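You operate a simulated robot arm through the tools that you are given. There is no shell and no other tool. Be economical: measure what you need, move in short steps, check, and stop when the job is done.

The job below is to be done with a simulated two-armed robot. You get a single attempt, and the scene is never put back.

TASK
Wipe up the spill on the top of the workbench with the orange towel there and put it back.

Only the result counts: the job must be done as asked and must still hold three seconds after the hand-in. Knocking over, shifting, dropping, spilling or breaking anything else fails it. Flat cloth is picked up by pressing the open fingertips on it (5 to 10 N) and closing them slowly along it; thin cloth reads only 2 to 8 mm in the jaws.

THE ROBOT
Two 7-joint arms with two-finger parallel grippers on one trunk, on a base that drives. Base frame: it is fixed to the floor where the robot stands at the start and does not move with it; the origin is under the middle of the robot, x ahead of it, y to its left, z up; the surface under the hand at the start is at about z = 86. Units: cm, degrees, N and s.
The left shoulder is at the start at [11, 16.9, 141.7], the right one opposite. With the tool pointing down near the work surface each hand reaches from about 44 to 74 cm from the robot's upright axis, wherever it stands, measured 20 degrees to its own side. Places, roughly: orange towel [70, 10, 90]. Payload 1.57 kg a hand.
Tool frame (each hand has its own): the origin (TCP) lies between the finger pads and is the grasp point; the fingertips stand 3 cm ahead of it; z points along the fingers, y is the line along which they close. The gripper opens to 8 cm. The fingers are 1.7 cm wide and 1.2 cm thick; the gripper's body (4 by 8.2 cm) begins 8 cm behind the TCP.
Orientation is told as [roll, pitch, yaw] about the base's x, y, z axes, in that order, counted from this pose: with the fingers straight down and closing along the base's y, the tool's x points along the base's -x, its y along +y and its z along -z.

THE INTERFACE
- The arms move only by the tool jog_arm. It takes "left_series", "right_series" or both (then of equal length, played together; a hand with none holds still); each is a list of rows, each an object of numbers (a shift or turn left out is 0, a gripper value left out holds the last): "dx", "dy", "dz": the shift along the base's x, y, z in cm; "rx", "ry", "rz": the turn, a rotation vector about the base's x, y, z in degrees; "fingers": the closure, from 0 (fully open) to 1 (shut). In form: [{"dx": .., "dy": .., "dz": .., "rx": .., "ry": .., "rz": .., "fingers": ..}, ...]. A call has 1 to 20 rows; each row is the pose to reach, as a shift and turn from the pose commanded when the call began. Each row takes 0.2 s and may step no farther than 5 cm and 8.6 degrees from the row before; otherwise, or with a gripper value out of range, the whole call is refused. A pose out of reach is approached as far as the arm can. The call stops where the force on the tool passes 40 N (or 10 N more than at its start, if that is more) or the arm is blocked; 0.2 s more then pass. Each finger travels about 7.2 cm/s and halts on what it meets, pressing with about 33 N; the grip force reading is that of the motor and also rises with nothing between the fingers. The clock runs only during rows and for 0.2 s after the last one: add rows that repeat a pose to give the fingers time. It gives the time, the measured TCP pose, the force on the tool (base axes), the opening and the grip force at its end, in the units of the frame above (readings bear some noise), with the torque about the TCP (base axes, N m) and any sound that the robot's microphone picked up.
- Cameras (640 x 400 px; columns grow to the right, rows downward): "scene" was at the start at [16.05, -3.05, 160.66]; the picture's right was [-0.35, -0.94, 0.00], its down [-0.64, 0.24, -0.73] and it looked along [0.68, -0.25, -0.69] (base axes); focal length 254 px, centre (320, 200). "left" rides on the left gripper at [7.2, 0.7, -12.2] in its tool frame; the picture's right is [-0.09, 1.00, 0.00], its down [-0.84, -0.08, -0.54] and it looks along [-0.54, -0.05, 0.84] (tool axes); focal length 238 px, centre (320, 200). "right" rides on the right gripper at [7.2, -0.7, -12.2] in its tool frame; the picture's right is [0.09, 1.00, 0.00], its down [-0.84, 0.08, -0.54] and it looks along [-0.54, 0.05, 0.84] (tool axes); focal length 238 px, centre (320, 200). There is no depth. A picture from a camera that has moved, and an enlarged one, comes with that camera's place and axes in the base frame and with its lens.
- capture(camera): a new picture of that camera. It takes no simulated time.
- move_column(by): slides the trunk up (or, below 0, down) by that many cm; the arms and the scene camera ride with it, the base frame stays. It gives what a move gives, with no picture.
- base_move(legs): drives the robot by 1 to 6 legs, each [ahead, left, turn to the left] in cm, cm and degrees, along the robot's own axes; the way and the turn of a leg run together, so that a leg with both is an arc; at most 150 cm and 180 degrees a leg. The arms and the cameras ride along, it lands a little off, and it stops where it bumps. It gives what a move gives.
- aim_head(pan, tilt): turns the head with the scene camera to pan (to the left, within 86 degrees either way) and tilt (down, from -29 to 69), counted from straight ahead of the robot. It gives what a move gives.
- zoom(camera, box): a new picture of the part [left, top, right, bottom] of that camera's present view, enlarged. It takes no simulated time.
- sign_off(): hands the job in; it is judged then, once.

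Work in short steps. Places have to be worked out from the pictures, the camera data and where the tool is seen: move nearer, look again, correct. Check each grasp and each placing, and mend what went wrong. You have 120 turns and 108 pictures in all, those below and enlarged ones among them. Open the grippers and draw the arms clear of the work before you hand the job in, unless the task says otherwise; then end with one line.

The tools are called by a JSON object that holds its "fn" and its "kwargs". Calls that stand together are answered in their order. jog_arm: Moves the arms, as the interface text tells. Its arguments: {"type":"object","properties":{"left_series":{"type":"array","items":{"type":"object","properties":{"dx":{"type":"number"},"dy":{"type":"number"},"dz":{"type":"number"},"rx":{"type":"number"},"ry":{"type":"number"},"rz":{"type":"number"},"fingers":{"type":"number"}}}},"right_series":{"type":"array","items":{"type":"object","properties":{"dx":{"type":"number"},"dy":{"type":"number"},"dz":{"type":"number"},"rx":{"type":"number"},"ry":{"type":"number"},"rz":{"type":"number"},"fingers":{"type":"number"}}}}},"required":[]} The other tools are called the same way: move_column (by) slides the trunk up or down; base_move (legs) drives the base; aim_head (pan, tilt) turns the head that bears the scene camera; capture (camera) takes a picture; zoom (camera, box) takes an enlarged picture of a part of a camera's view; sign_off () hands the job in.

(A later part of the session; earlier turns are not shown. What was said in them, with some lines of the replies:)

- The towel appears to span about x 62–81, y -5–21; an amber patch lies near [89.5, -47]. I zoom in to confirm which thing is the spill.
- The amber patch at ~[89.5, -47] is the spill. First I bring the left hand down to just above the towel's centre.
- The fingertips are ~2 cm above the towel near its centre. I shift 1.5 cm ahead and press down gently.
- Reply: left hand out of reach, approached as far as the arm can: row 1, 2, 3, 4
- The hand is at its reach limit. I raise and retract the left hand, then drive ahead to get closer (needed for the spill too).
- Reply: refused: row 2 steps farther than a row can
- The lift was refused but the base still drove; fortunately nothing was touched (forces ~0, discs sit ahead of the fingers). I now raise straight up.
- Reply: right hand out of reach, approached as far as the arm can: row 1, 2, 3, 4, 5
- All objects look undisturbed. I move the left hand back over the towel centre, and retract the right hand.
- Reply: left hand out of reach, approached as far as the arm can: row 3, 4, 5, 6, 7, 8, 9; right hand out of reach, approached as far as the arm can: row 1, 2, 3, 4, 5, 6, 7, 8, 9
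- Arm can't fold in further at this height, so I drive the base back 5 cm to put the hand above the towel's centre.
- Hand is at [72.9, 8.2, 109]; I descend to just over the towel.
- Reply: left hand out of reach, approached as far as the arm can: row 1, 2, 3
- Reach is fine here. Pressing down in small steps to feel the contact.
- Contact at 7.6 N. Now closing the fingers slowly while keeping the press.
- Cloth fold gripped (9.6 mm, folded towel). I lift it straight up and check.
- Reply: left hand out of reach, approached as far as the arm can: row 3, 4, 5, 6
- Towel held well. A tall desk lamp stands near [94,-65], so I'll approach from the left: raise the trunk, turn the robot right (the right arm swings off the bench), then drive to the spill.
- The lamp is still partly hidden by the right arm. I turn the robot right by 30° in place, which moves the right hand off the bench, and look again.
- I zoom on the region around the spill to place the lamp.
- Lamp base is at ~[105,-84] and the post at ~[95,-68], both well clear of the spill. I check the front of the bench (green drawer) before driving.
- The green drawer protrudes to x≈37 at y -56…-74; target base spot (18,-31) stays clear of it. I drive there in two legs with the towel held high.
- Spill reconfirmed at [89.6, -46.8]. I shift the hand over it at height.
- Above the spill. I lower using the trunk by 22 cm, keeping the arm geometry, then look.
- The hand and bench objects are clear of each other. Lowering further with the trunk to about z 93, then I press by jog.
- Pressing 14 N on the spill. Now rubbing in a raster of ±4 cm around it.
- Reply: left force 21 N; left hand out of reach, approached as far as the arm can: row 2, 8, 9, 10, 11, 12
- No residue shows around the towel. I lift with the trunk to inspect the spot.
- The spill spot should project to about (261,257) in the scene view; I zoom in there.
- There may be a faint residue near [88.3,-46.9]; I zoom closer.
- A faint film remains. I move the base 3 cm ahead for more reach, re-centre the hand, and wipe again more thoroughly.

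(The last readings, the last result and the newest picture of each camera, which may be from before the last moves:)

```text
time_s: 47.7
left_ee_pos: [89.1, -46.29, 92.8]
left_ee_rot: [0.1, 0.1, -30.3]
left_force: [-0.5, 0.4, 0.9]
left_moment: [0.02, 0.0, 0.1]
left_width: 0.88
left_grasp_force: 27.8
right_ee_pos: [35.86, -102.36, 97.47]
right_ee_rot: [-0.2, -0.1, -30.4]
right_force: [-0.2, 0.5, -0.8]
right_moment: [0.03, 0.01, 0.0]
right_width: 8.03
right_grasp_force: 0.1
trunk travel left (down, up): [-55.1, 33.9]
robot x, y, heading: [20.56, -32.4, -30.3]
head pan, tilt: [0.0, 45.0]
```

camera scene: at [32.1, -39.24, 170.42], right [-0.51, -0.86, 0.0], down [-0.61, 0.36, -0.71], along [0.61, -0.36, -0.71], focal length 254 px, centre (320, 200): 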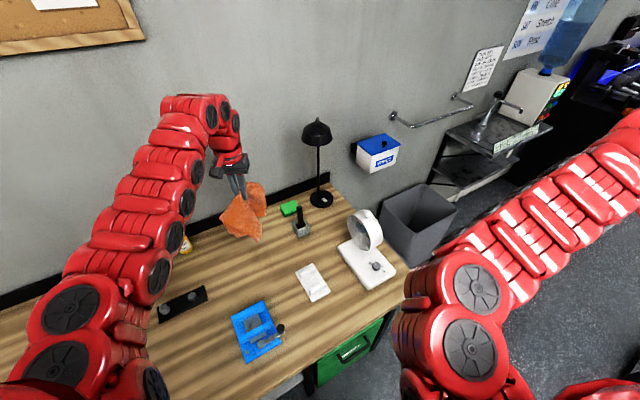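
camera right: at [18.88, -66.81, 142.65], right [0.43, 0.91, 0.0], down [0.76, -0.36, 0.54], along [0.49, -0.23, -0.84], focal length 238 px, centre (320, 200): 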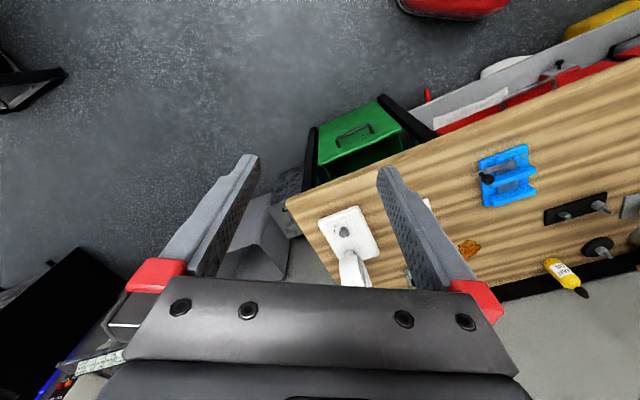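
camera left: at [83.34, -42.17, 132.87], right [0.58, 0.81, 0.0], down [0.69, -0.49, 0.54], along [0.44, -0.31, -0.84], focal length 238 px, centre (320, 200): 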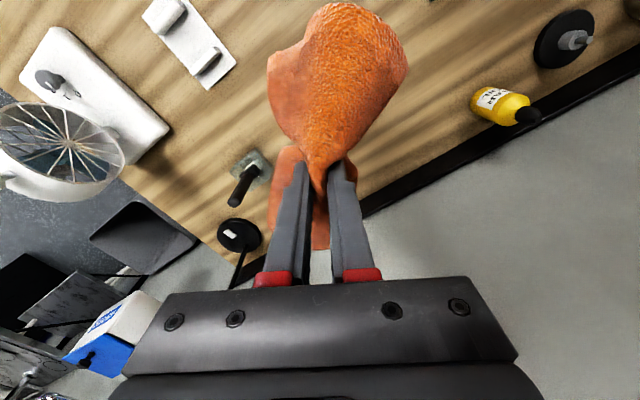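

Pressing to roughly 15 N.

{"fn": "jog_arm", "kwargs": {"left_series": [{"dz": -0.8}, {"dz": -1.5}, {"dz": -2.1}, {"dz": -2.4}, {"dz": -2.4}]}}

```text
time_s: 48.9
left_ee_pos: [89.03, -46.34, 90.7]
left_ee_rot: [0.1, -0.2, -30.3]
left_force: [7.2, -4.0, 30.9]
left_moment: [-0.38, -0.21, 0.14]
left_width: 0.9
left_grasp_force: 28.0
right_ee_pos: [35.62, -102.39, 97.49]
right_ee_rot: [-0.1, -0.2, -30.6]
right_force: [-0.8, -0.2, 0.2]
right_moment: [-0.02, 0.0, -0.02]
right_width: 8.03
right_grasp_force: 0.0
trunk travel left (down, up): [-55.1, 33.9]
robot x, y, heading: [19.96, -32.33, -30.5]
head pan, tilt: [0.0, 45.0]
```

31 N is firm; I ease 0.3 cm and rub with finer spacing.

{"fn": "jog_arm", "kwargs": {"left_series": [{"dx": -1.5, "dy": 1.5, "dz": 0.3}, {"dx": -3, "dy": 3, "dz": 0.3}, {"dx": -5, "dy": 5, "dz": 0.3}, {"dx": -5, "dy": 2, "dz": 0.3}, {"dx": -5, "dy": -1, "dz": 0.3}, {"dx": -5, "dy": -5, "dz": 0.3}, {"dx": -3.8, "dy": -5, "dz": 0.3}, {"dx": -3.8, "dy": -2, "dz": 0.3}, {"dx": -3.8, "dy": 1, "dz": 0.3}, {"dx": -3.8, "dy": 5, "dz": 0.3}, {"dx": -2.6, "dy": 5, "dz": 0.3}, {"dx": -2.6, "dy": 2, "dz": 0.3}, {"dx": -2.6, "dy": -1, "dz": 0.3}, {"dx": -2.6, "dy": -5, "dz": 0.3}, {"dx": -1.4, "dy": -5, "dz": 0.3}, {"dx": -1.4, "dy": -2, "dz": 0.3}, {"dx": -1.4, "dy": 1, "dz": 0.3}, {"dx": -1.4, "dy": 5, "dz": 0.3}, {"dx": -0.2, "dy": 5, "dz": 0.3}]}}

```text
time_s: 51.3
left_ee_pos: [86.8, -46.56, 90.37]
left_ee_rot: [0.3, -2.3, -32.9]
left_force: [-5.7, 2.9, 53.8]
left_moment: [-0.38, 0.32, 0.06]
left_width: 0.93
left_grasp_force: 27.5
left hand out of reach, approached as far as the arm can: row 2, 3, 4, 5, 9, 10, 11, 12
right_ee_pos: [35.67, -101.96, 97.84]
right_ee_rot: [-0.3, -0.4, -30.4]
right_force: [0.1, -0.5, 0.4]
right_moment: [-0.04, 0.06, 0.0]
right_width: 8.02
right_grasp_force: 0.1
trunk travel left (down, up): [-55.1, 33.9]
robot x, y, heading: [20.32, -32.17, -30.7]
head pan, tilt: [0.0, 45.0]
stopped in row 12 (left hand): the force on the tool passed its limit at 132 N (the readings are from after the stop); the commanded pose is now the measured one
```

Force spiked where the arm met its inner reach limit. I raise the hand and inspect.

{"fn": "jog_arm", "kwargs": {"left_series": [{"dz": 1}, {"dz": 3}, {"dz": 5}]}}

{"fn": "move_column", "kwargs": {"by": 25}}

{"fn": "capture", "kwargs": {"camera": "scene"}}

{"fn": "zoom", "kwargs": {"camera": "scene", "box": [230, 230, 310, 290]}}

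```text
time_s: 52.1
left_ee_pos: [87.0, -46.57, 94.89]
left_ee_rot: [0.3, -1.6, -32.8]
left_force: [0.2, 0.0, 0.0]
left_moment: [0.01, 0.04, 0.04]
left_width: 0.91
left_grasp_force: 27.4
right_ee_pos: [35.87, -102.42, 97.42]
right_ee_rot: [-0.2, -0.2, -30.5]
right_force: [0.6, -0.7, 0.3]
right_moment: [0.01, -0.03, 0.01]
right_width: 8.0
right_grasp_force: 0.1
trunk travel left (down, up): [-55.1, 33.9]
robot x, y, heading: [20.82, -32.65, -30.4]
head pan, tilt: [0.0, 45.0]
```

```text
time_s: 54.7
left_ee_pos: [87.06, -46.7, 119.98]
left_ee_rot: [0.3, -1.7, -32.7]
left_force: [0.2, 0.3, -0.5]
left_moment: [0.0, 0.0, 0.06]
left_width: 0.91
left_grasp_force: 27.5
right_ee_pos: [35.92, -102.34, 122.48]
right_ee_rot: [-0.2, -0.1, -30.4]
right_force: [0.0, 0.4, 0.1]
right_moment: [-0.02, 0.01, -0.03]
right_width: 8.02
right_grasp_force: 0.1
trunk travel left (down, up): [-80.1, 8.9]
robot x, y, heading: [20.4, -32.45, -30.5]
head pan, tilt: [0.0, 45.0]
```

```text
73 pictures are left
camera scene: at [34.63, -40.74, 167.42], right [-0.51, -0.86, 0.0], down [-0.61, 0.36, -0.71], along [0.61, -0.36, -0.71], focal length 254 px, centre (320, 200)
```

scene: 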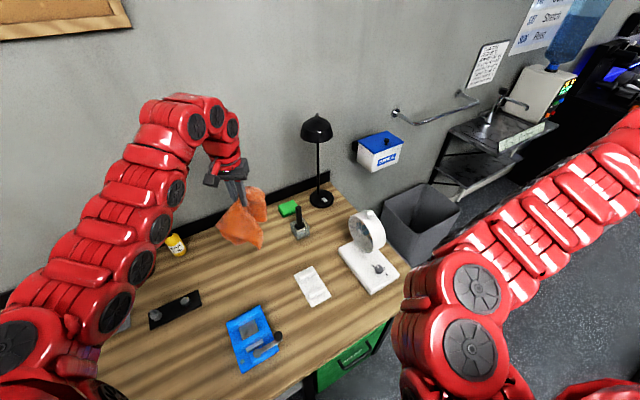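

```text
6.67 times, centred on (270, 260) of scene
camera zoom: at [34.63, -40.74, 167.42], right [-0.51, -0.86, 0.0], down [-0.61, 0.36, -0.71], along [0.61, -0.36, -0.71], focal length 1696 px, centre (653, -200)
```

zoom: 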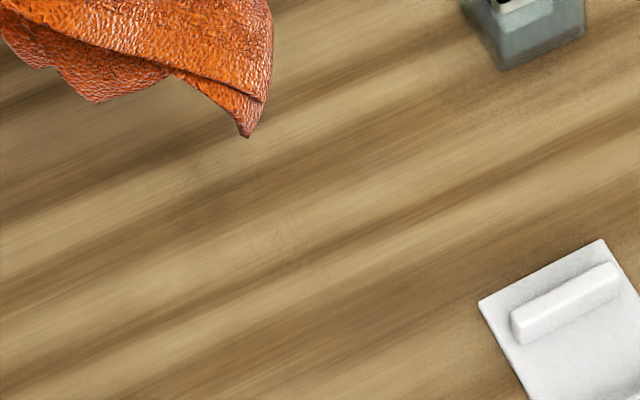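

Nearly clean. Zooming once more for remnants.

{"fn": "zoom", "kwargs": {"camera": "scene", "box": [238, 242, 282, 272]}}

```text
13.33 times, centred on (260, 257) of scene
camera zoom: at [34.63, -40.74, 167.42], right [-0.51, -0.86, 0.0], down [-0.61, 0.36, -0.71], along [0.61, -0.36, -0.71], focal length 3392 px, centre (1120, -560)
```

zoom: 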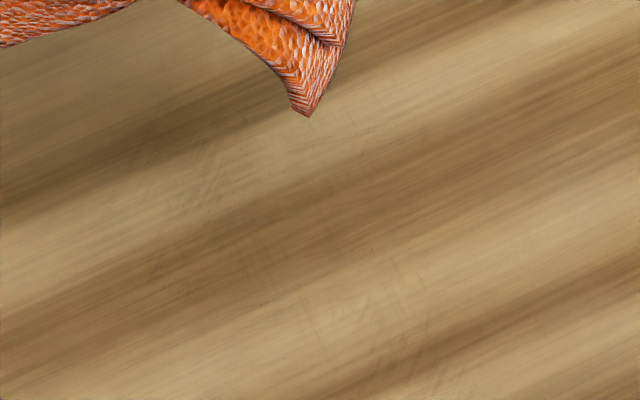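

Only a trace film is left; one more gentle pass. I back the base 1.5 cm, re-centre and lower.

{"fn": "base_move", "kwargs": {"legs": [[-1.5, 0, 0]]}}

{"fn": "jog_arm", "kwargs": {"left_series": [{"dx": 1.5, "dy": -0.3, "ry": 0.8, "rz": 1.2}, {"dx": 3, "dy": -0.6, "ry": 1.6, "rz": 2.3}, {"dx": 3, "dy": -0.6, "ry": 1.6, "rz": 2.3}]}}

{"fn": "move_column", "kwargs": {"by": -26.5}}

```text
time_s: 55.4
left_ee_pos: [86.12, -46.15, 119.69]
left_ee_rot: [0.3, -1.5, -32.7]
left_force: [0.6, 0.5, -1.3]
left_moment: [0.05, 0.03, 0.08]
left_width: 0.89
left_grasp_force: 27.3
right_ee_pos: [34.95, -101.76, 122.23]
right_ee_rot: [-0.2, 0.1, -30.4]
right_force: [-0.4, 0.4, -0.1]
right_moment: [0.04, 0.03, -0.04]
right_width: 8.0
right_grasp_force: 0.0
trunk travel left (down, up): [-80.1, 8.9]
robot x, y, heading: [19.27, -31.43, -30.5]
head pan, tilt: [0.0, 45.0]
```

```text
time_s: 56.2
left_ee_pos: [88.76, -46.26, 120.18]
left_ee_rot: [-0.6, -0.4, -30.5]
left_force: [-0.2, 0.4, -0.7]
left_moment: [0.06, -0.07, -0.07]
left_width: 0.9
left_grasp_force: 27.5
right_ee_pos: [34.56, -101.44, 122.5]
right_ee_rot: [-0.3, -0.1, -30.4]
right_force: [0.0, -1.0, 0.0]
right_moment: [0.0, -0.04, 0.0]
right_width: 8.0
right_grasp_force: 0.0
trunk travel left (down, up): [-80.1, 8.9]
robot x, y, heading: [19.01, -31.8, -30.6]
head pan, tilt: [0.0, 45.0]
```

```text
time_s: 59.0
left_ee_pos: [88.87, -46.51, 93.57]
left_ee_rot: [-0.4, -0.3, -30.4]
left_force: [-0.4, -0.2, -0.6]
left_moment: [0.05, -0.05, -0.04]
left_width: 0.89
left_grasp_force: 27.5
right_ee_pos: [34.59, -101.57, 96.03]
right_ee_rot: [-0.3, -0.2, -30.4]
right_force: [-0.2, -0.2, -0.5]
right_moment: [0.01, -0.01, 0.01]
right_width: 7.98
right_grasp_force: 0.0
trunk travel left (down, up): [-53.6, 35.4]
robot x, y, heading: [19.31, -31.56, -30.5]
head pan, tilt: [0.0, 45.0]
```

Press down gently to about z 90.8.

{"fn": "jog_arm", "kwargs": {"left_series": [{"dz": -1}, {"dz": -1.8}, {"dz": -2.4}, {"dz": -2.8}, {"dz": -2.8}]}}

```text
time_s: 60.1
left_ee_pos: [88.86, -46.29, 90.95]
left_ee_rot: [-0.5, -0.5, -30.4]
left_force: [2.4, 0.6, 14.3]
left_moment: [-0.05, -0.03, 0.03]
left_width: 0.93
left_grasp_force: 27.6
right_ee_pos: [34.48, -101.58, 95.96]
right_ee_rot: [-0.3, -0.2, -30.4]
right_force: [0.0, -0.4, 0.1]
right_moment: [-0.01, 0.0, 0.04]
right_width: 8.0
right_grasp_force: 0.0
trunk travel left (down, up): [-53.6, 35.4]
robot x, y, heading: [19.05, -31.61, -30.3]
head pan, tilt: [0.0, 45.0]
```

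14 N. Rubbing along lines across the robot's radial direction.

{"fn": "jog_arm", "kwargs": {"left_series": [{"dx": -1.0, "dy": 2.5}, {"dx": -0.3, "dy": 5.4}, {"dx": -2.6, "dy": 1.5}, {"dx": -4.9, "dy": -2.4}, {"dx": -3.6, "dy": -3.1}, {"dx": -1.3, "dy": 0.8}, {"dx": 1, "dy": 4.6}, {"dx": 2.3, "dy": 3.9}, {"dx": 0, "dy": 0}, {"dx": -2.3, "dy": -3.9}, {"dx": -1, "dy": -4.6}, {"dx": 1.3, "dy": -0.8}, {"dx": 3.6, "dy": 3.1}, {"dx": 4.3, "dy": 2.7}, {"dx": 2, "dy": -1.2}, {"dx": -0.3, "dy": -5}, {"dx": 0, "dy": -2.5}, {"dx": 0, "dy": 0}]}}

```text
time_s: 64.0
left_ee_pos: [88.73, -46.43, 90.71]
left_ee_rot: [-0.5, -0.4, -30.5]
left_force: [0.9, -3.8, 13.2]
left_moment: [-0.2, 0.04, -0.02]
left_width: 0.92
left_grasp_force: 27.7
right_ee_pos: [34.46, -101.55, 96.04]
right_ee_rot: [-0.1, -0.2, -30.4]
right_force: [0.8, 0.2, 1.3]
right_moment: [0.0, 0.01, 0.03]
right_width: 8.04
right_grasp_force: 0.0
trunk travel left (down, up): [-53.6, 35.4]
robot x, y, heading: [18.85, -31.38, -30.8]
head pan, tilt: [0.0, 45.0]
```

Good, all in reach. A second set along the forward direction.

{"fn": "jog_arm", "kwargs": {"left_series": [{"dx": -2, "dy": -3.4}, {"dx": -0.5, "dy": -4.5}, {"dx": -4.5, "dy": -2}, {"dx": -3.5, "dy": -0.5}, {"dx": 0, "dy": -2.5}, {"dx": 1.5, "dy": -2}, {"dx": -2, "dy": 0.2}, {"dx": -3, "dy": 1.8}, {"dx": 0.5, "dy": 0}, {"dx": 2.5, "dy": -0.8}, {"dx": 2.5, "dy": 0.7}, {"dx": -1, "dy": 2.5}, {"dx": -1.5, "dy": 4}, {"dx": 2, "dy": 2.2}, {"dx": 3.5, "dy": 3}, {"dx": 0, "dy": 4.5}, {"dx": 0, "dy": 2}, {"dx": 0, "dy": 0}]}}

{"fn": "move_column", "kwargs": {"by": 34}}

{"fn": "capture", "kwargs": {"camera": "scene"}}

{"fn": "zoom", "kwargs": {"camera": "scene", "box": [235, 240, 285, 275]}}

```text
time_s: 67.8
left_ee_pos: [88.82, -46.29, 91.09]
left_ee_rot: [-0.6, -0.4, -30.4]
left_force: [0.3, 1.0, 5.7]
left_moment: [0.0, -0.03, -0.05]
left_width: 0.89
left_grasp_force: 27.4
right_ee_pos: [34.73, -101.51, 95.95]
right_ee_rot: [-0.3, -0.3, -30.4]
right_force: [0.2, 0.4, -0.6]
right_moment: [-0.02, 0.02, -0.05]
right_width: 8.01
right_grasp_force: 0.0
trunk travel left (down, up): [-53.6, 35.4]
robot x, y, heading: [18.99, -31.48, -30.4]
head pan, tilt: [0.0, 45.0]
```

```text
time_s: 71.1
left_ee_pos: [88.81, -46.49, 124.99]
left_ee_rot: [-0.6, -0.4, -30.4]
left_force: [-1.2, -0.1, -0.7]
left_moment: [0.04, 0.0, -0.03]
left_width: 0.9
left_grasp_force: 28.0
right_ee_pos: [34.57, -101.57, 129.91]
right_ee_rot: [-0.2, -0.1, -30.4]
right_force: [0.2, -0.5, 0.9]
right_moment: [0.0, -0.01, 0.0]
right_width: 8.0
right_grasp_force: 0.0
trunk travel left (down, up): [-87.6, 1.4]
robot x, y, heading: [19.19, -31.74, -30.3]
head pan, tilt: [0.0, 45.0]
```

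```text
70 pictures are left
camera scene: at [33.33, -39.97, 174.92], right [-0.51, -0.86, 0.0], down [-0.61, 0.36, -0.71], along [0.61, -0.36, -0.71], focal length 254 px, centre (320, 200)
```

scene: 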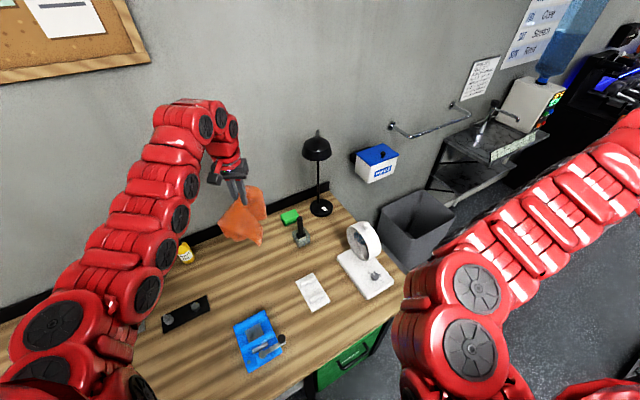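

```text
11.43 times, centred on (260, 258) of scene
camera zoom: at [33.33, -39.97, 174.92], right [-0.51, -0.86, 0.0], down [-0.61, 0.36, -0.71], along [0.61, -0.36, -0.71], focal length 2908 px, centre (1006, -457)
```

zoom: 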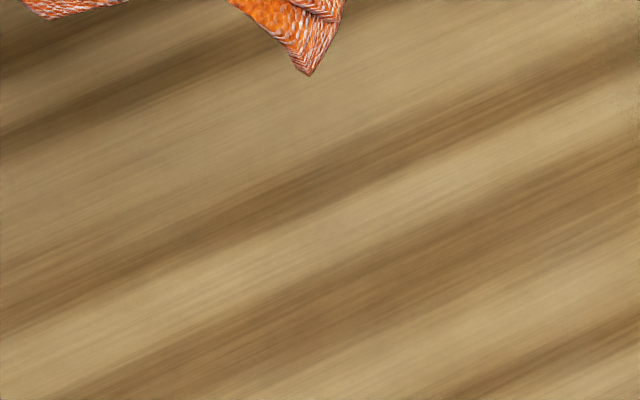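

The spot is clean. Now I return: back the base off to ~(4.9,-14.5), then turn to heading 0, which puts the hand back over the towel's original place.

{"fn": "base_move", "kwargs": {"legs": [[-20.8, 7.6, 0], [0, 0, 30.4]]}}

{"fn": "aim_head", "kwargs": {"pan": 0, "tilt": 50}}

{"fn": "capture", "kwargs": {"camera": "scene"}}

{"fn": "capture", "kwargs": {"camera": "left"}}

```text
time_s: 74.3
left_ee_pos: [72.27, 8.43, 124.99]
left_ee_rot: [-0.5, -0.2, 0.3]
left_force: [-0.4, 0.1, 0.0]
left_moment: [0.01, 0.01, -0.16]
left_width: 0.92
left_grasp_force: 27.7
right_ee_pos: [53.87, -66.8, 129.92]
right_ee_rot: [-0.2, -0.1, 0.3]
right_force: [0.4, 0.5, 0.5]
right_moment: [0.0, 0.01, -0.03]
right_width: 7.99
right_grasp_force: 0.1
trunk travel left (down, up): [-87.6, 1.4]
robot x, y, heading: [4.7, -14.76, -0.2]
head pan, tilt: [0.0, 45.0]
```

```text
time_s: 74.9
left_ee_pos: [72.34, 8.36, 124.96]
left_ee_rot: [-0.6, -0.3, 0.2]
left_force: [-0.1, 0.1, 0.4]
left_moment: [0.01, 0.02, -0.17]
left_width: 0.89
left_grasp_force: 27.7
right_ee_pos: [53.98, -66.77, 129.91]
right_ee_rot: [-0.2, -0.1, 0.3]
right_force: [-0.4, 1.0, -0.2]
right_moment: [-0.01, -0.01, 0.01]
right_width: 8.0
right_grasp_force: 0.0
trunk travel left (down, up): [-87.6, 1.4]
robot x, y, heading: [4.7, -14.26, 0.0]
head pan, tilt: [0.0, 50.0]
```

```text
68 pictures are left
camera scene: at [20.81, -14.63, 174.24], right [0.0, -1.0, 0.0], down [-0.77, 0.0, -0.64], along [0.64, 0.0, -0.77], focal length 254 px, centre (320, 200)
```

scene: 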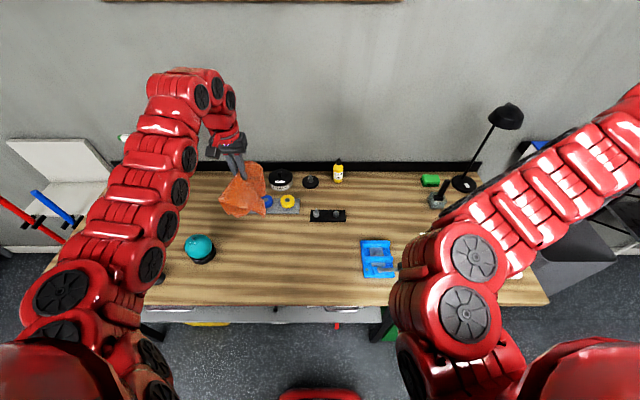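

```text
67 pictures are left
camera left: at [65.0, 9.12, 137.08], right [0.09, 1.0, -0.01], down [0.83, -0.07, 0.55], along [0.54, -0.06, -0.84], focal length 238 px, centre (320, 200)
```

left: 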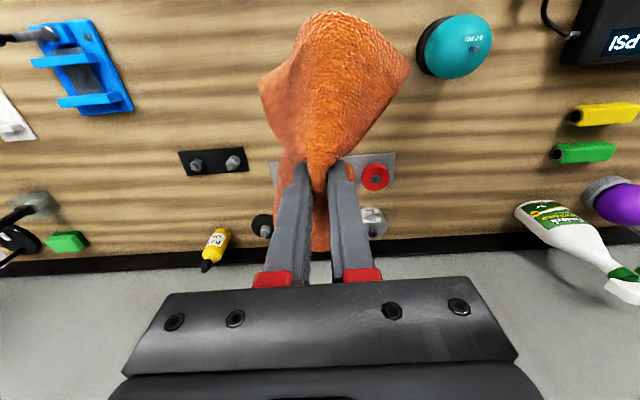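

Hand is over the towel's home. Since the cloth hangs more on the robot side, I drive ahead 3 cm and lower the trunk 15, then jog down.

{"fn": "base_move", "kwargs": {"legs": [[3.2, 0, 0]]}}

{"fn": "move_column", "kwargs": {"by": -16}}

{"fn": "jog_arm", "kwargs": {"left_series": [{"dz": -3}, {"dz": -6}, {"dz": -8}, {"dz": -10}, {"dz": -11}, {"dz": -11}]}}

{"fn": "capture", "kwargs": {"camera": "left"}}

```text
time_s: 75.8
left_ee_pos: [74.66, 8.4, 125.42]
left_ee_rot: [-0.6, -0.6, 0.4]
left_force: [0.1, -1.0, -0.8]
left_moment: [-0.02, -0.07, -0.16]
left_width: 0.95
left_grasp_force: 27.7
right_ee_pos: [56.27, -66.9, 130.36]
right_ee_rot: [-0.2, -0.4, 0.2]
right_force: [-0.4, -0.1, -0.2]
right_moment: [-0.01, -0.07, 0.0]
right_width: 7.98
right_grasp_force: 0.0
trunk travel left (down, up): [-87.6, 1.4]
robot x, y, heading: [7.79, -14.28, 0.4]
head pan, tilt: [0.0, 50.0]
```

```text
time_s: 77.6
left_ee_pos: [75.36, 8.39, 108.91]
left_ee_rot: [-0.6, -0.3, 0.4]
left_force: [0.7, 0.3, -0.4]
left_moment: [-0.01, -0.01, -0.15]
left_width: 0.87
left_grasp_force: 27.9
right_ee_pos: [56.92, -66.78, 113.97]
right_ee_rot: [-0.1, -0.1, 0.1]
right_force: [-1.3, 0.9, -0.4]
right_moment: [0.03, 0.01, -0.02]
right_width: 8.02
right_grasp_force: 0.0
trunk travel left (down, up): [-71.6, 17.4]
robot x, y, heading: [7.93, -14.19, 0.1]
head pan, tilt: [0.0, 50.0]
```

```text
time_s: 79.0
left_ee_pos: [75.7, 8.42, 97.83]
left_ee_rot: [-0.5, -0.4, 0.4]
left_force: [-0.5, 0.2, 0.1]
left_moment: [0.0, 0.01, -0.15]
left_width: 0.9
left_grasp_force: 27.9
right_ee_pos: [56.94, -66.82, 113.89]
right_ee_rot: [-0.2, -0.1, 0.2]
right_force: [0.4, -0.9, 0.6]
right_moment: [-0.03, 0.04, -0.01]
right_width: 7.99
right_grasp_force: 0.2
trunk travel left (down, up): [-71.6, 17.4]
robot x, y, heading: [7.86, -14.51, 0.1]
head pan, tilt: [0.0, 50.0]
```

```text
66 pictures are left
camera left: at [68.27, 9.18, 109.98], right [0.09, 1.0, -0.01], down [0.83, -0.07, 0.55], along [0.55, -0.06, -0.84], focal length 238 px, centre (320, 200)
```

left: 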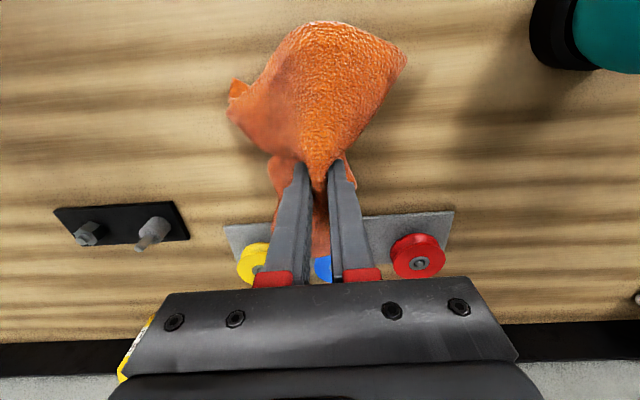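

Tail is clear of the gray plate (x≈87). Lowering to the bench.

{"fn": "jog_arm", "kwargs": {"left_series": [{"dz": -2}, {"dz": -4}, {"dz": -5.5}, {"dz": -6.6}, {"dz": -7.2}, {"dz": -7.2}]}}

{"fn": "capture", "kwargs": {"camera": "left"}}

{"fn": "zoom", "kwargs": {"camera": "scene", "box": [150, 130, 390, 290]}}

```text
time_s: 80.4
left_ee_pos: [75.32, 8.27, 91.06]
left_ee_rot: [-0.5, -0.5, 0.4]
left_force: [0.3, 0.4, 15.6]
left_moment: [-0.11, -0.05, -0.1]
left_width: 0.92
left_grasp_force: 27.4
right_ee_pos: [56.7, -66.76, 114.02]
right_ee_rot: [-0.2, -0.2, 0.2]
right_force: [0.5, -0.3, -0.7]
right_moment: [0.0, -0.01, -0.01]
right_width: 7.97
right_grasp_force: 0.1
trunk travel left (down, up): [-71.6, 17.4]
robot x, y, heading: [7.99, -14.71, 0.5]
head pan, tilt: [0.0, 50.0]
```

```text
65 pictures are left
camera left: at [67.93, 9.16, 103.01], right [0.09, 1.0, -0.01], down [0.83, -0.07, 0.55], along [0.55, -0.05, -0.84], focal length 238 px, centre (320, 200)
```

left: 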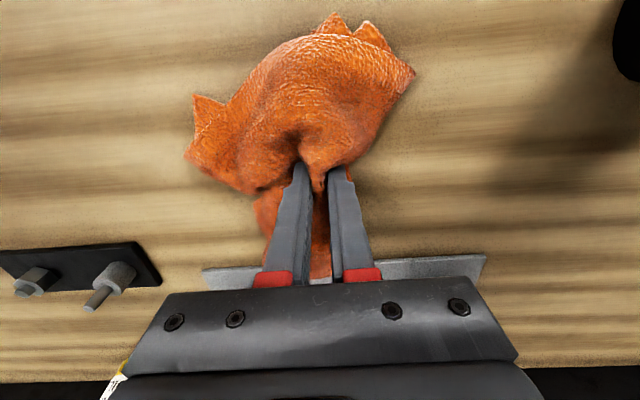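

```text
2.50 times, centred on (270, 210) of scene
camera zoom: at [23.68, -14.7, 158.27], right [0.0, -1.0, 0.0], down [-0.77, 0.0, -0.64], along [0.64, 0.0, -0.77], focal length 636 px, centre (445, 175)
```

zoom: 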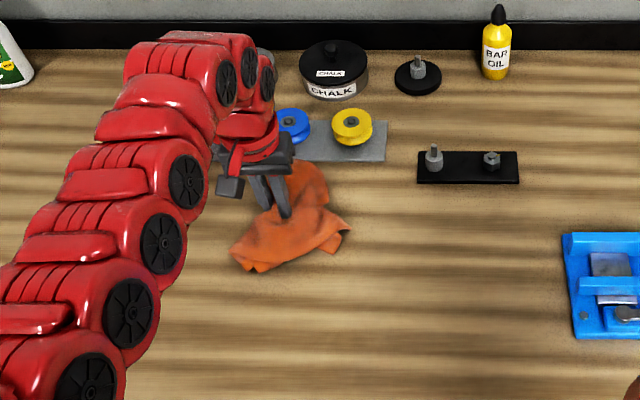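

The far tail comes close to the gray plate, so I lift slightly, pull back 4 cm and set down again.

{"fn": "jog_arm", "kwargs": {"left_series": [{"dz": 1.5}, {"dz": 3}, {"dz": 3, "dx": -1.5}, {"dz": 3, "dx": -3}, {"dz": 2.5, "dx": -4.5}, {"dz": 1.3, "dx": -4.5}, {"dz": 0.4, "dx": -4.5}, {"dz": 0.4, "dx": -4.5}]}}

{"fn": "jog_arm", "kwargs": {"left_series": [{"fingers": 0.9}, {"fingers": 0.8}, {"fingers": 0.7}, {"fingers": 0.6}, {"fingers": 0.6}]}}

{"fn": "jog_arm", "kwargs": {"left_series": [{"dz": 1}, {"dz": 2}, {"dz": 4}, {"dz": 7}, {"dz": 11}, {"dz": 15}, {"dz": 19}]}}

{"fn": "capture", "kwargs": {"camera": "left"}}

```text
time_s: 82.2
left_ee_pos: [70.76, 8.36, 91.17]
left_ee_rot: [-0.6, -0.4, 0.3]
left_force: [0.6, 0.5, 5.5]
left_moment: [-0.02, -0.01, -0.08]
left_width: 0.9
left_grasp_force: 27.3
right_ee_pos: [56.9, -66.89, 114.02]
right_ee_rot: [-0.2, -0.2, 0.3]
right_force: [0.0, 0.6, 0.5]
right_moment: [-0.02, 0.0, -0.03]
right_width: 8.01
right_grasp_force: 0.0
trunk travel left (down, up): [-71.6, 17.4]
robot x, y, heading: [7.86, -14.36, 0.3]
head pan, tilt: [0.0, 50.0]
```

```text
time_s: 83.4
left_ee_pos: [70.95, 8.32, 91.07]
left_ee_rot: [-0.6, -0.3, 0.3]
left_force: [-0.4, 1.1, 1.8]
left_moment: [0.03, -0.03, -0.01]
left_width: 3.09
left_grasp_force: 0.0
right_ee_pos: [57.01, -66.79, 113.97]
right_ee_rot: [-0.2, -0.1, 0.1]
right_force: [0.2, -0.8, -0.6]
right_moment: [-0.01, 0.0, 0.0]
right_width: 8.01
right_grasp_force: 0.1
trunk travel left (down, up): [-71.6, 17.4]
robot x, y, heading: [7.9, -15.11, 0.2]
head pan, tilt: [0.0, 50.0]
```

```text
time_s: 85.0
left_ee_pos: [70.16, 9.79, 110.55]
left_ee_rot: [-0.5, -0.5, 0.3]
left_force: [-0.6, 0.8, 0.9]
left_moment: [-0.01, -0.09, 0.0]
left_width: 3.22
left_grasp_force: 0.0
left hand out of reach, approached as far as the arm can: row 4, 5, 6, 7
right_ee_pos: [56.39, -66.63, 114.31]
right_ee_rot: [-0.3, -0.4, 0.2]
right_force: [-1.0, 0.9, 0.2]
right_moment: [-0.03, -0.07, -0.02]
right_width: 8.05
right_grasp_force: 0.0
trunk travel left (down, up): [-71.6, 17.4]
robot x, y, heading: [7.88, -14.63, -0.1]
head pan, tilt: [0.0, 50.0]
```

```text
63 pictures are left
camera left: at [62.81, 10.63, 122.68], right [0.09, 1.0, -0.01], down [0.83, -0.07, 0.55], along [0.55, -0.06, -0.84], focal length 238 px, centre (320, 200)
```

left: 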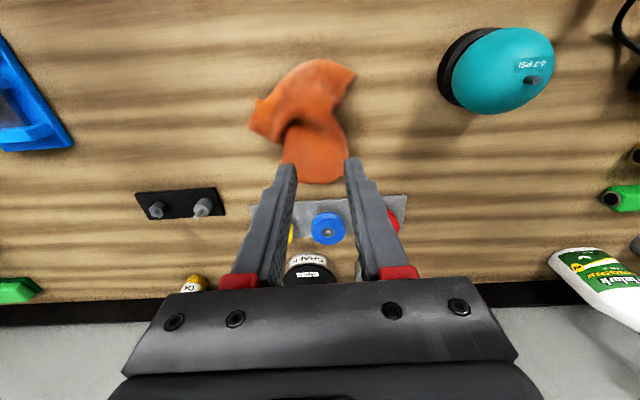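

Towel's centre lies at ~[72.5, 8.2], matching its original centre. I zoom in to check it isn't touching the plate.

{"fn": "zoom", "kwargs": {"camera": "left", "box": [220, 40, 420, 240]}}

{"fn": "zoom", "kwargs": {"camera": "scene", "box": [150, 100, 550, 320]}}

```text
2.00 times, centred on (320, 140) of left
camera zoom: at [62.81, 10.63, 122.68], right [0.09, 1.0, -0.01], down [0.83, -0.07, 0.55], along [0.55, -0.06, -0.84], focal length 477 px, centre (320, 320)
```

zoom: 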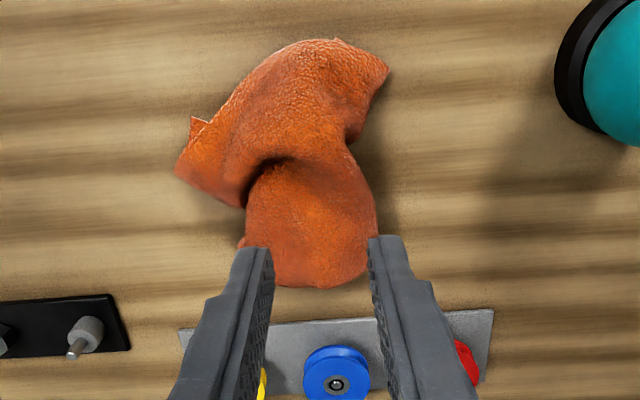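

```text
1.60 times, centred on (350, 210) of scene
camera zoom: at [23.21, -14.29, 158.34], right [0.0, -1.0, 0.0], down [-0.76, 0.0, -0.65], along [0.65, 0.0, -0.76], focal length 407 px, centre (272, 184)
```

zoom: 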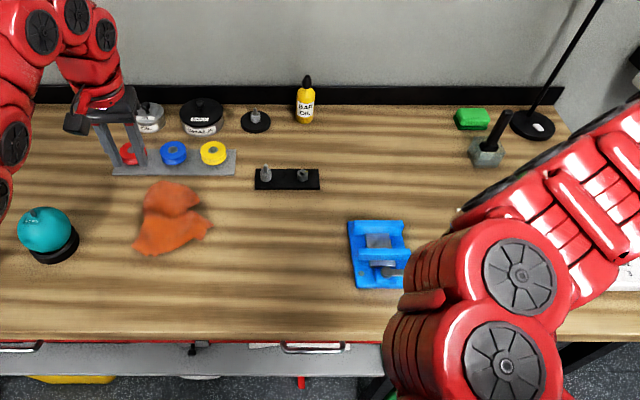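

Towel is home and clear of everything; the spill area is clean. I raise the trunk, open the gripper and back the robot away.

{"fn": "move_column", "kwargs": {"by": 15}}

{"fn": "jog_arm", "kwargs": {"left_series": [{"fingers": 0}, {"fingers": 0}, {"fingers": 0}]}}

{"fn": "base_move", "kwargs": {"legs": [[-25, 0, 0]]}}

{"fn": "capture", "kwargs": {"camera": "scene"}}

{"fn": "capture", "kwargs": {"camera": "right"}}

```text
time_s: 86.8
left_ee_pos: [70.57, 9.54, 125.33]
left_ee_rot: [-0.6, -0.3, 0.2]
left_force: [0.2, 0.0, 0.3]
left_moment: [-0.02, 0.02, -0.01]
left_width: 3.2
left_grasp_force: 0.0
right_ee_pos: [56.88, -66.86, 128.97]
right_ee_rot: [-0.2, -0.2, 0.2]
right_force: [-0.1, -0.1, 0.1]
right_moment: [-0.02, -0.02, 0.01]
right_width: 8.01
right_grasp_force: 0.0
trunk travel left (down, up): [-86.6, 2.4]
robot x, y, heading: [7.55, -14.18, 0.1]
head pan, tilt: [0.0, 50.0]
```

```text
time_s: 87.5
left_ee_pos: [70.63, 9.58, 125.35]
left_ee_rot: [-0.6, -0.3, 0.3]
left_force: [0.4, -0.6, 0.7]
left_moment: [0.03, 0.0, -0.01]
left_width: 8.0
left_grasp_force: 0.0
right_ee_pos: [56.86, -66.91, 128.98]
right_ee_rot: [-0.2, -0.1, 0.2]
right_force: [-0.3, 0.2, -0.8]
right_moment: [-0.01, -0.03, -0.02]
right_width: 8.0
right_grasp_force: 0.0
trunk travel left (down, up): [-86.6, 2.4]
robot x, y, heading: [7.75, -14.47, 0.2]
head pan, tilt: [0.0, 50.0]
```

```text
time_s: 89.3
left_ee_pos: [46.26, 9.31, 125.2]
left_ee_rot: [-0.6, -0.1, 0.1]
left_force: [-0.2, 0.5, 0.1]
left_moment: [0.02, 0.03, 0.01]
left_width: 7.99
left_grasp_force: 0.1
right_ee_pos: [32.41, -66.91, 128.94]
right_ee_rot: [-0.2, 0.0, 0.1]
right_force: [0.2, -0.2, -0.3]
right_moment: [-0.02, 0.05, -0.01]
right_width: 8.0
right_grasp_force: 0.2
trunk travel left (down, up): [-86.6, 2.4]
robot x, y, heading: [-17.04, -14.42, 0.0]
head pan, tilt: [0.0, 50.0]
```

```text
60 pictures are left
camera scene: at [-0.49, -14.7, 173.21], right [0.0, -1.0, 0.0], down [-0.77, 0.0, -0.64], along [0.64, 0.0, -0.77], focal length 254 px, centre (320, 200)
```

scene: 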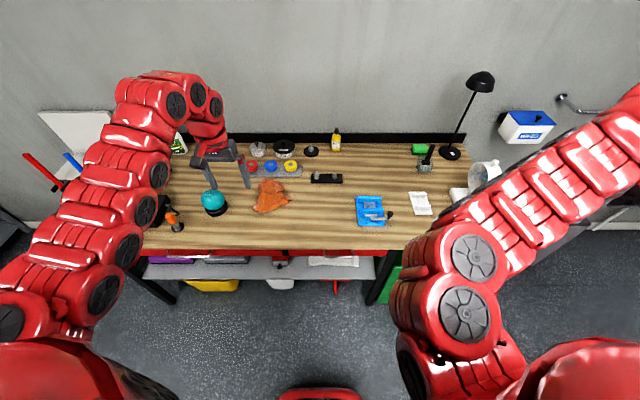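

```text
59 pictures are left
camera right: at [25.29, -67.5, 141.13], right [-0.09, 1.0, 0.0], down [0.84, 0.08, 0.54], along [0.54, 0.05, -0.84], focal length 238 px, centre (320, 200)
```

right: 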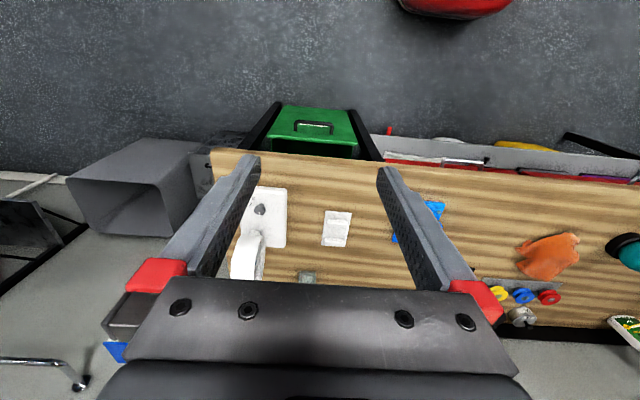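

Everything is in place, the spill is gone, the towel is back and the arms are clear; handing in.

{"fn": "sign_off", "kwargs": {}}

```text
The job is handed in.
```

I wiped up the spill, and the last close-up showed clean wood. The orange towel is back in its original place, though it is crumpled rather than lying flat. The pictures show nothing else on the bench disturbed, and both grippers are open and clear of it.
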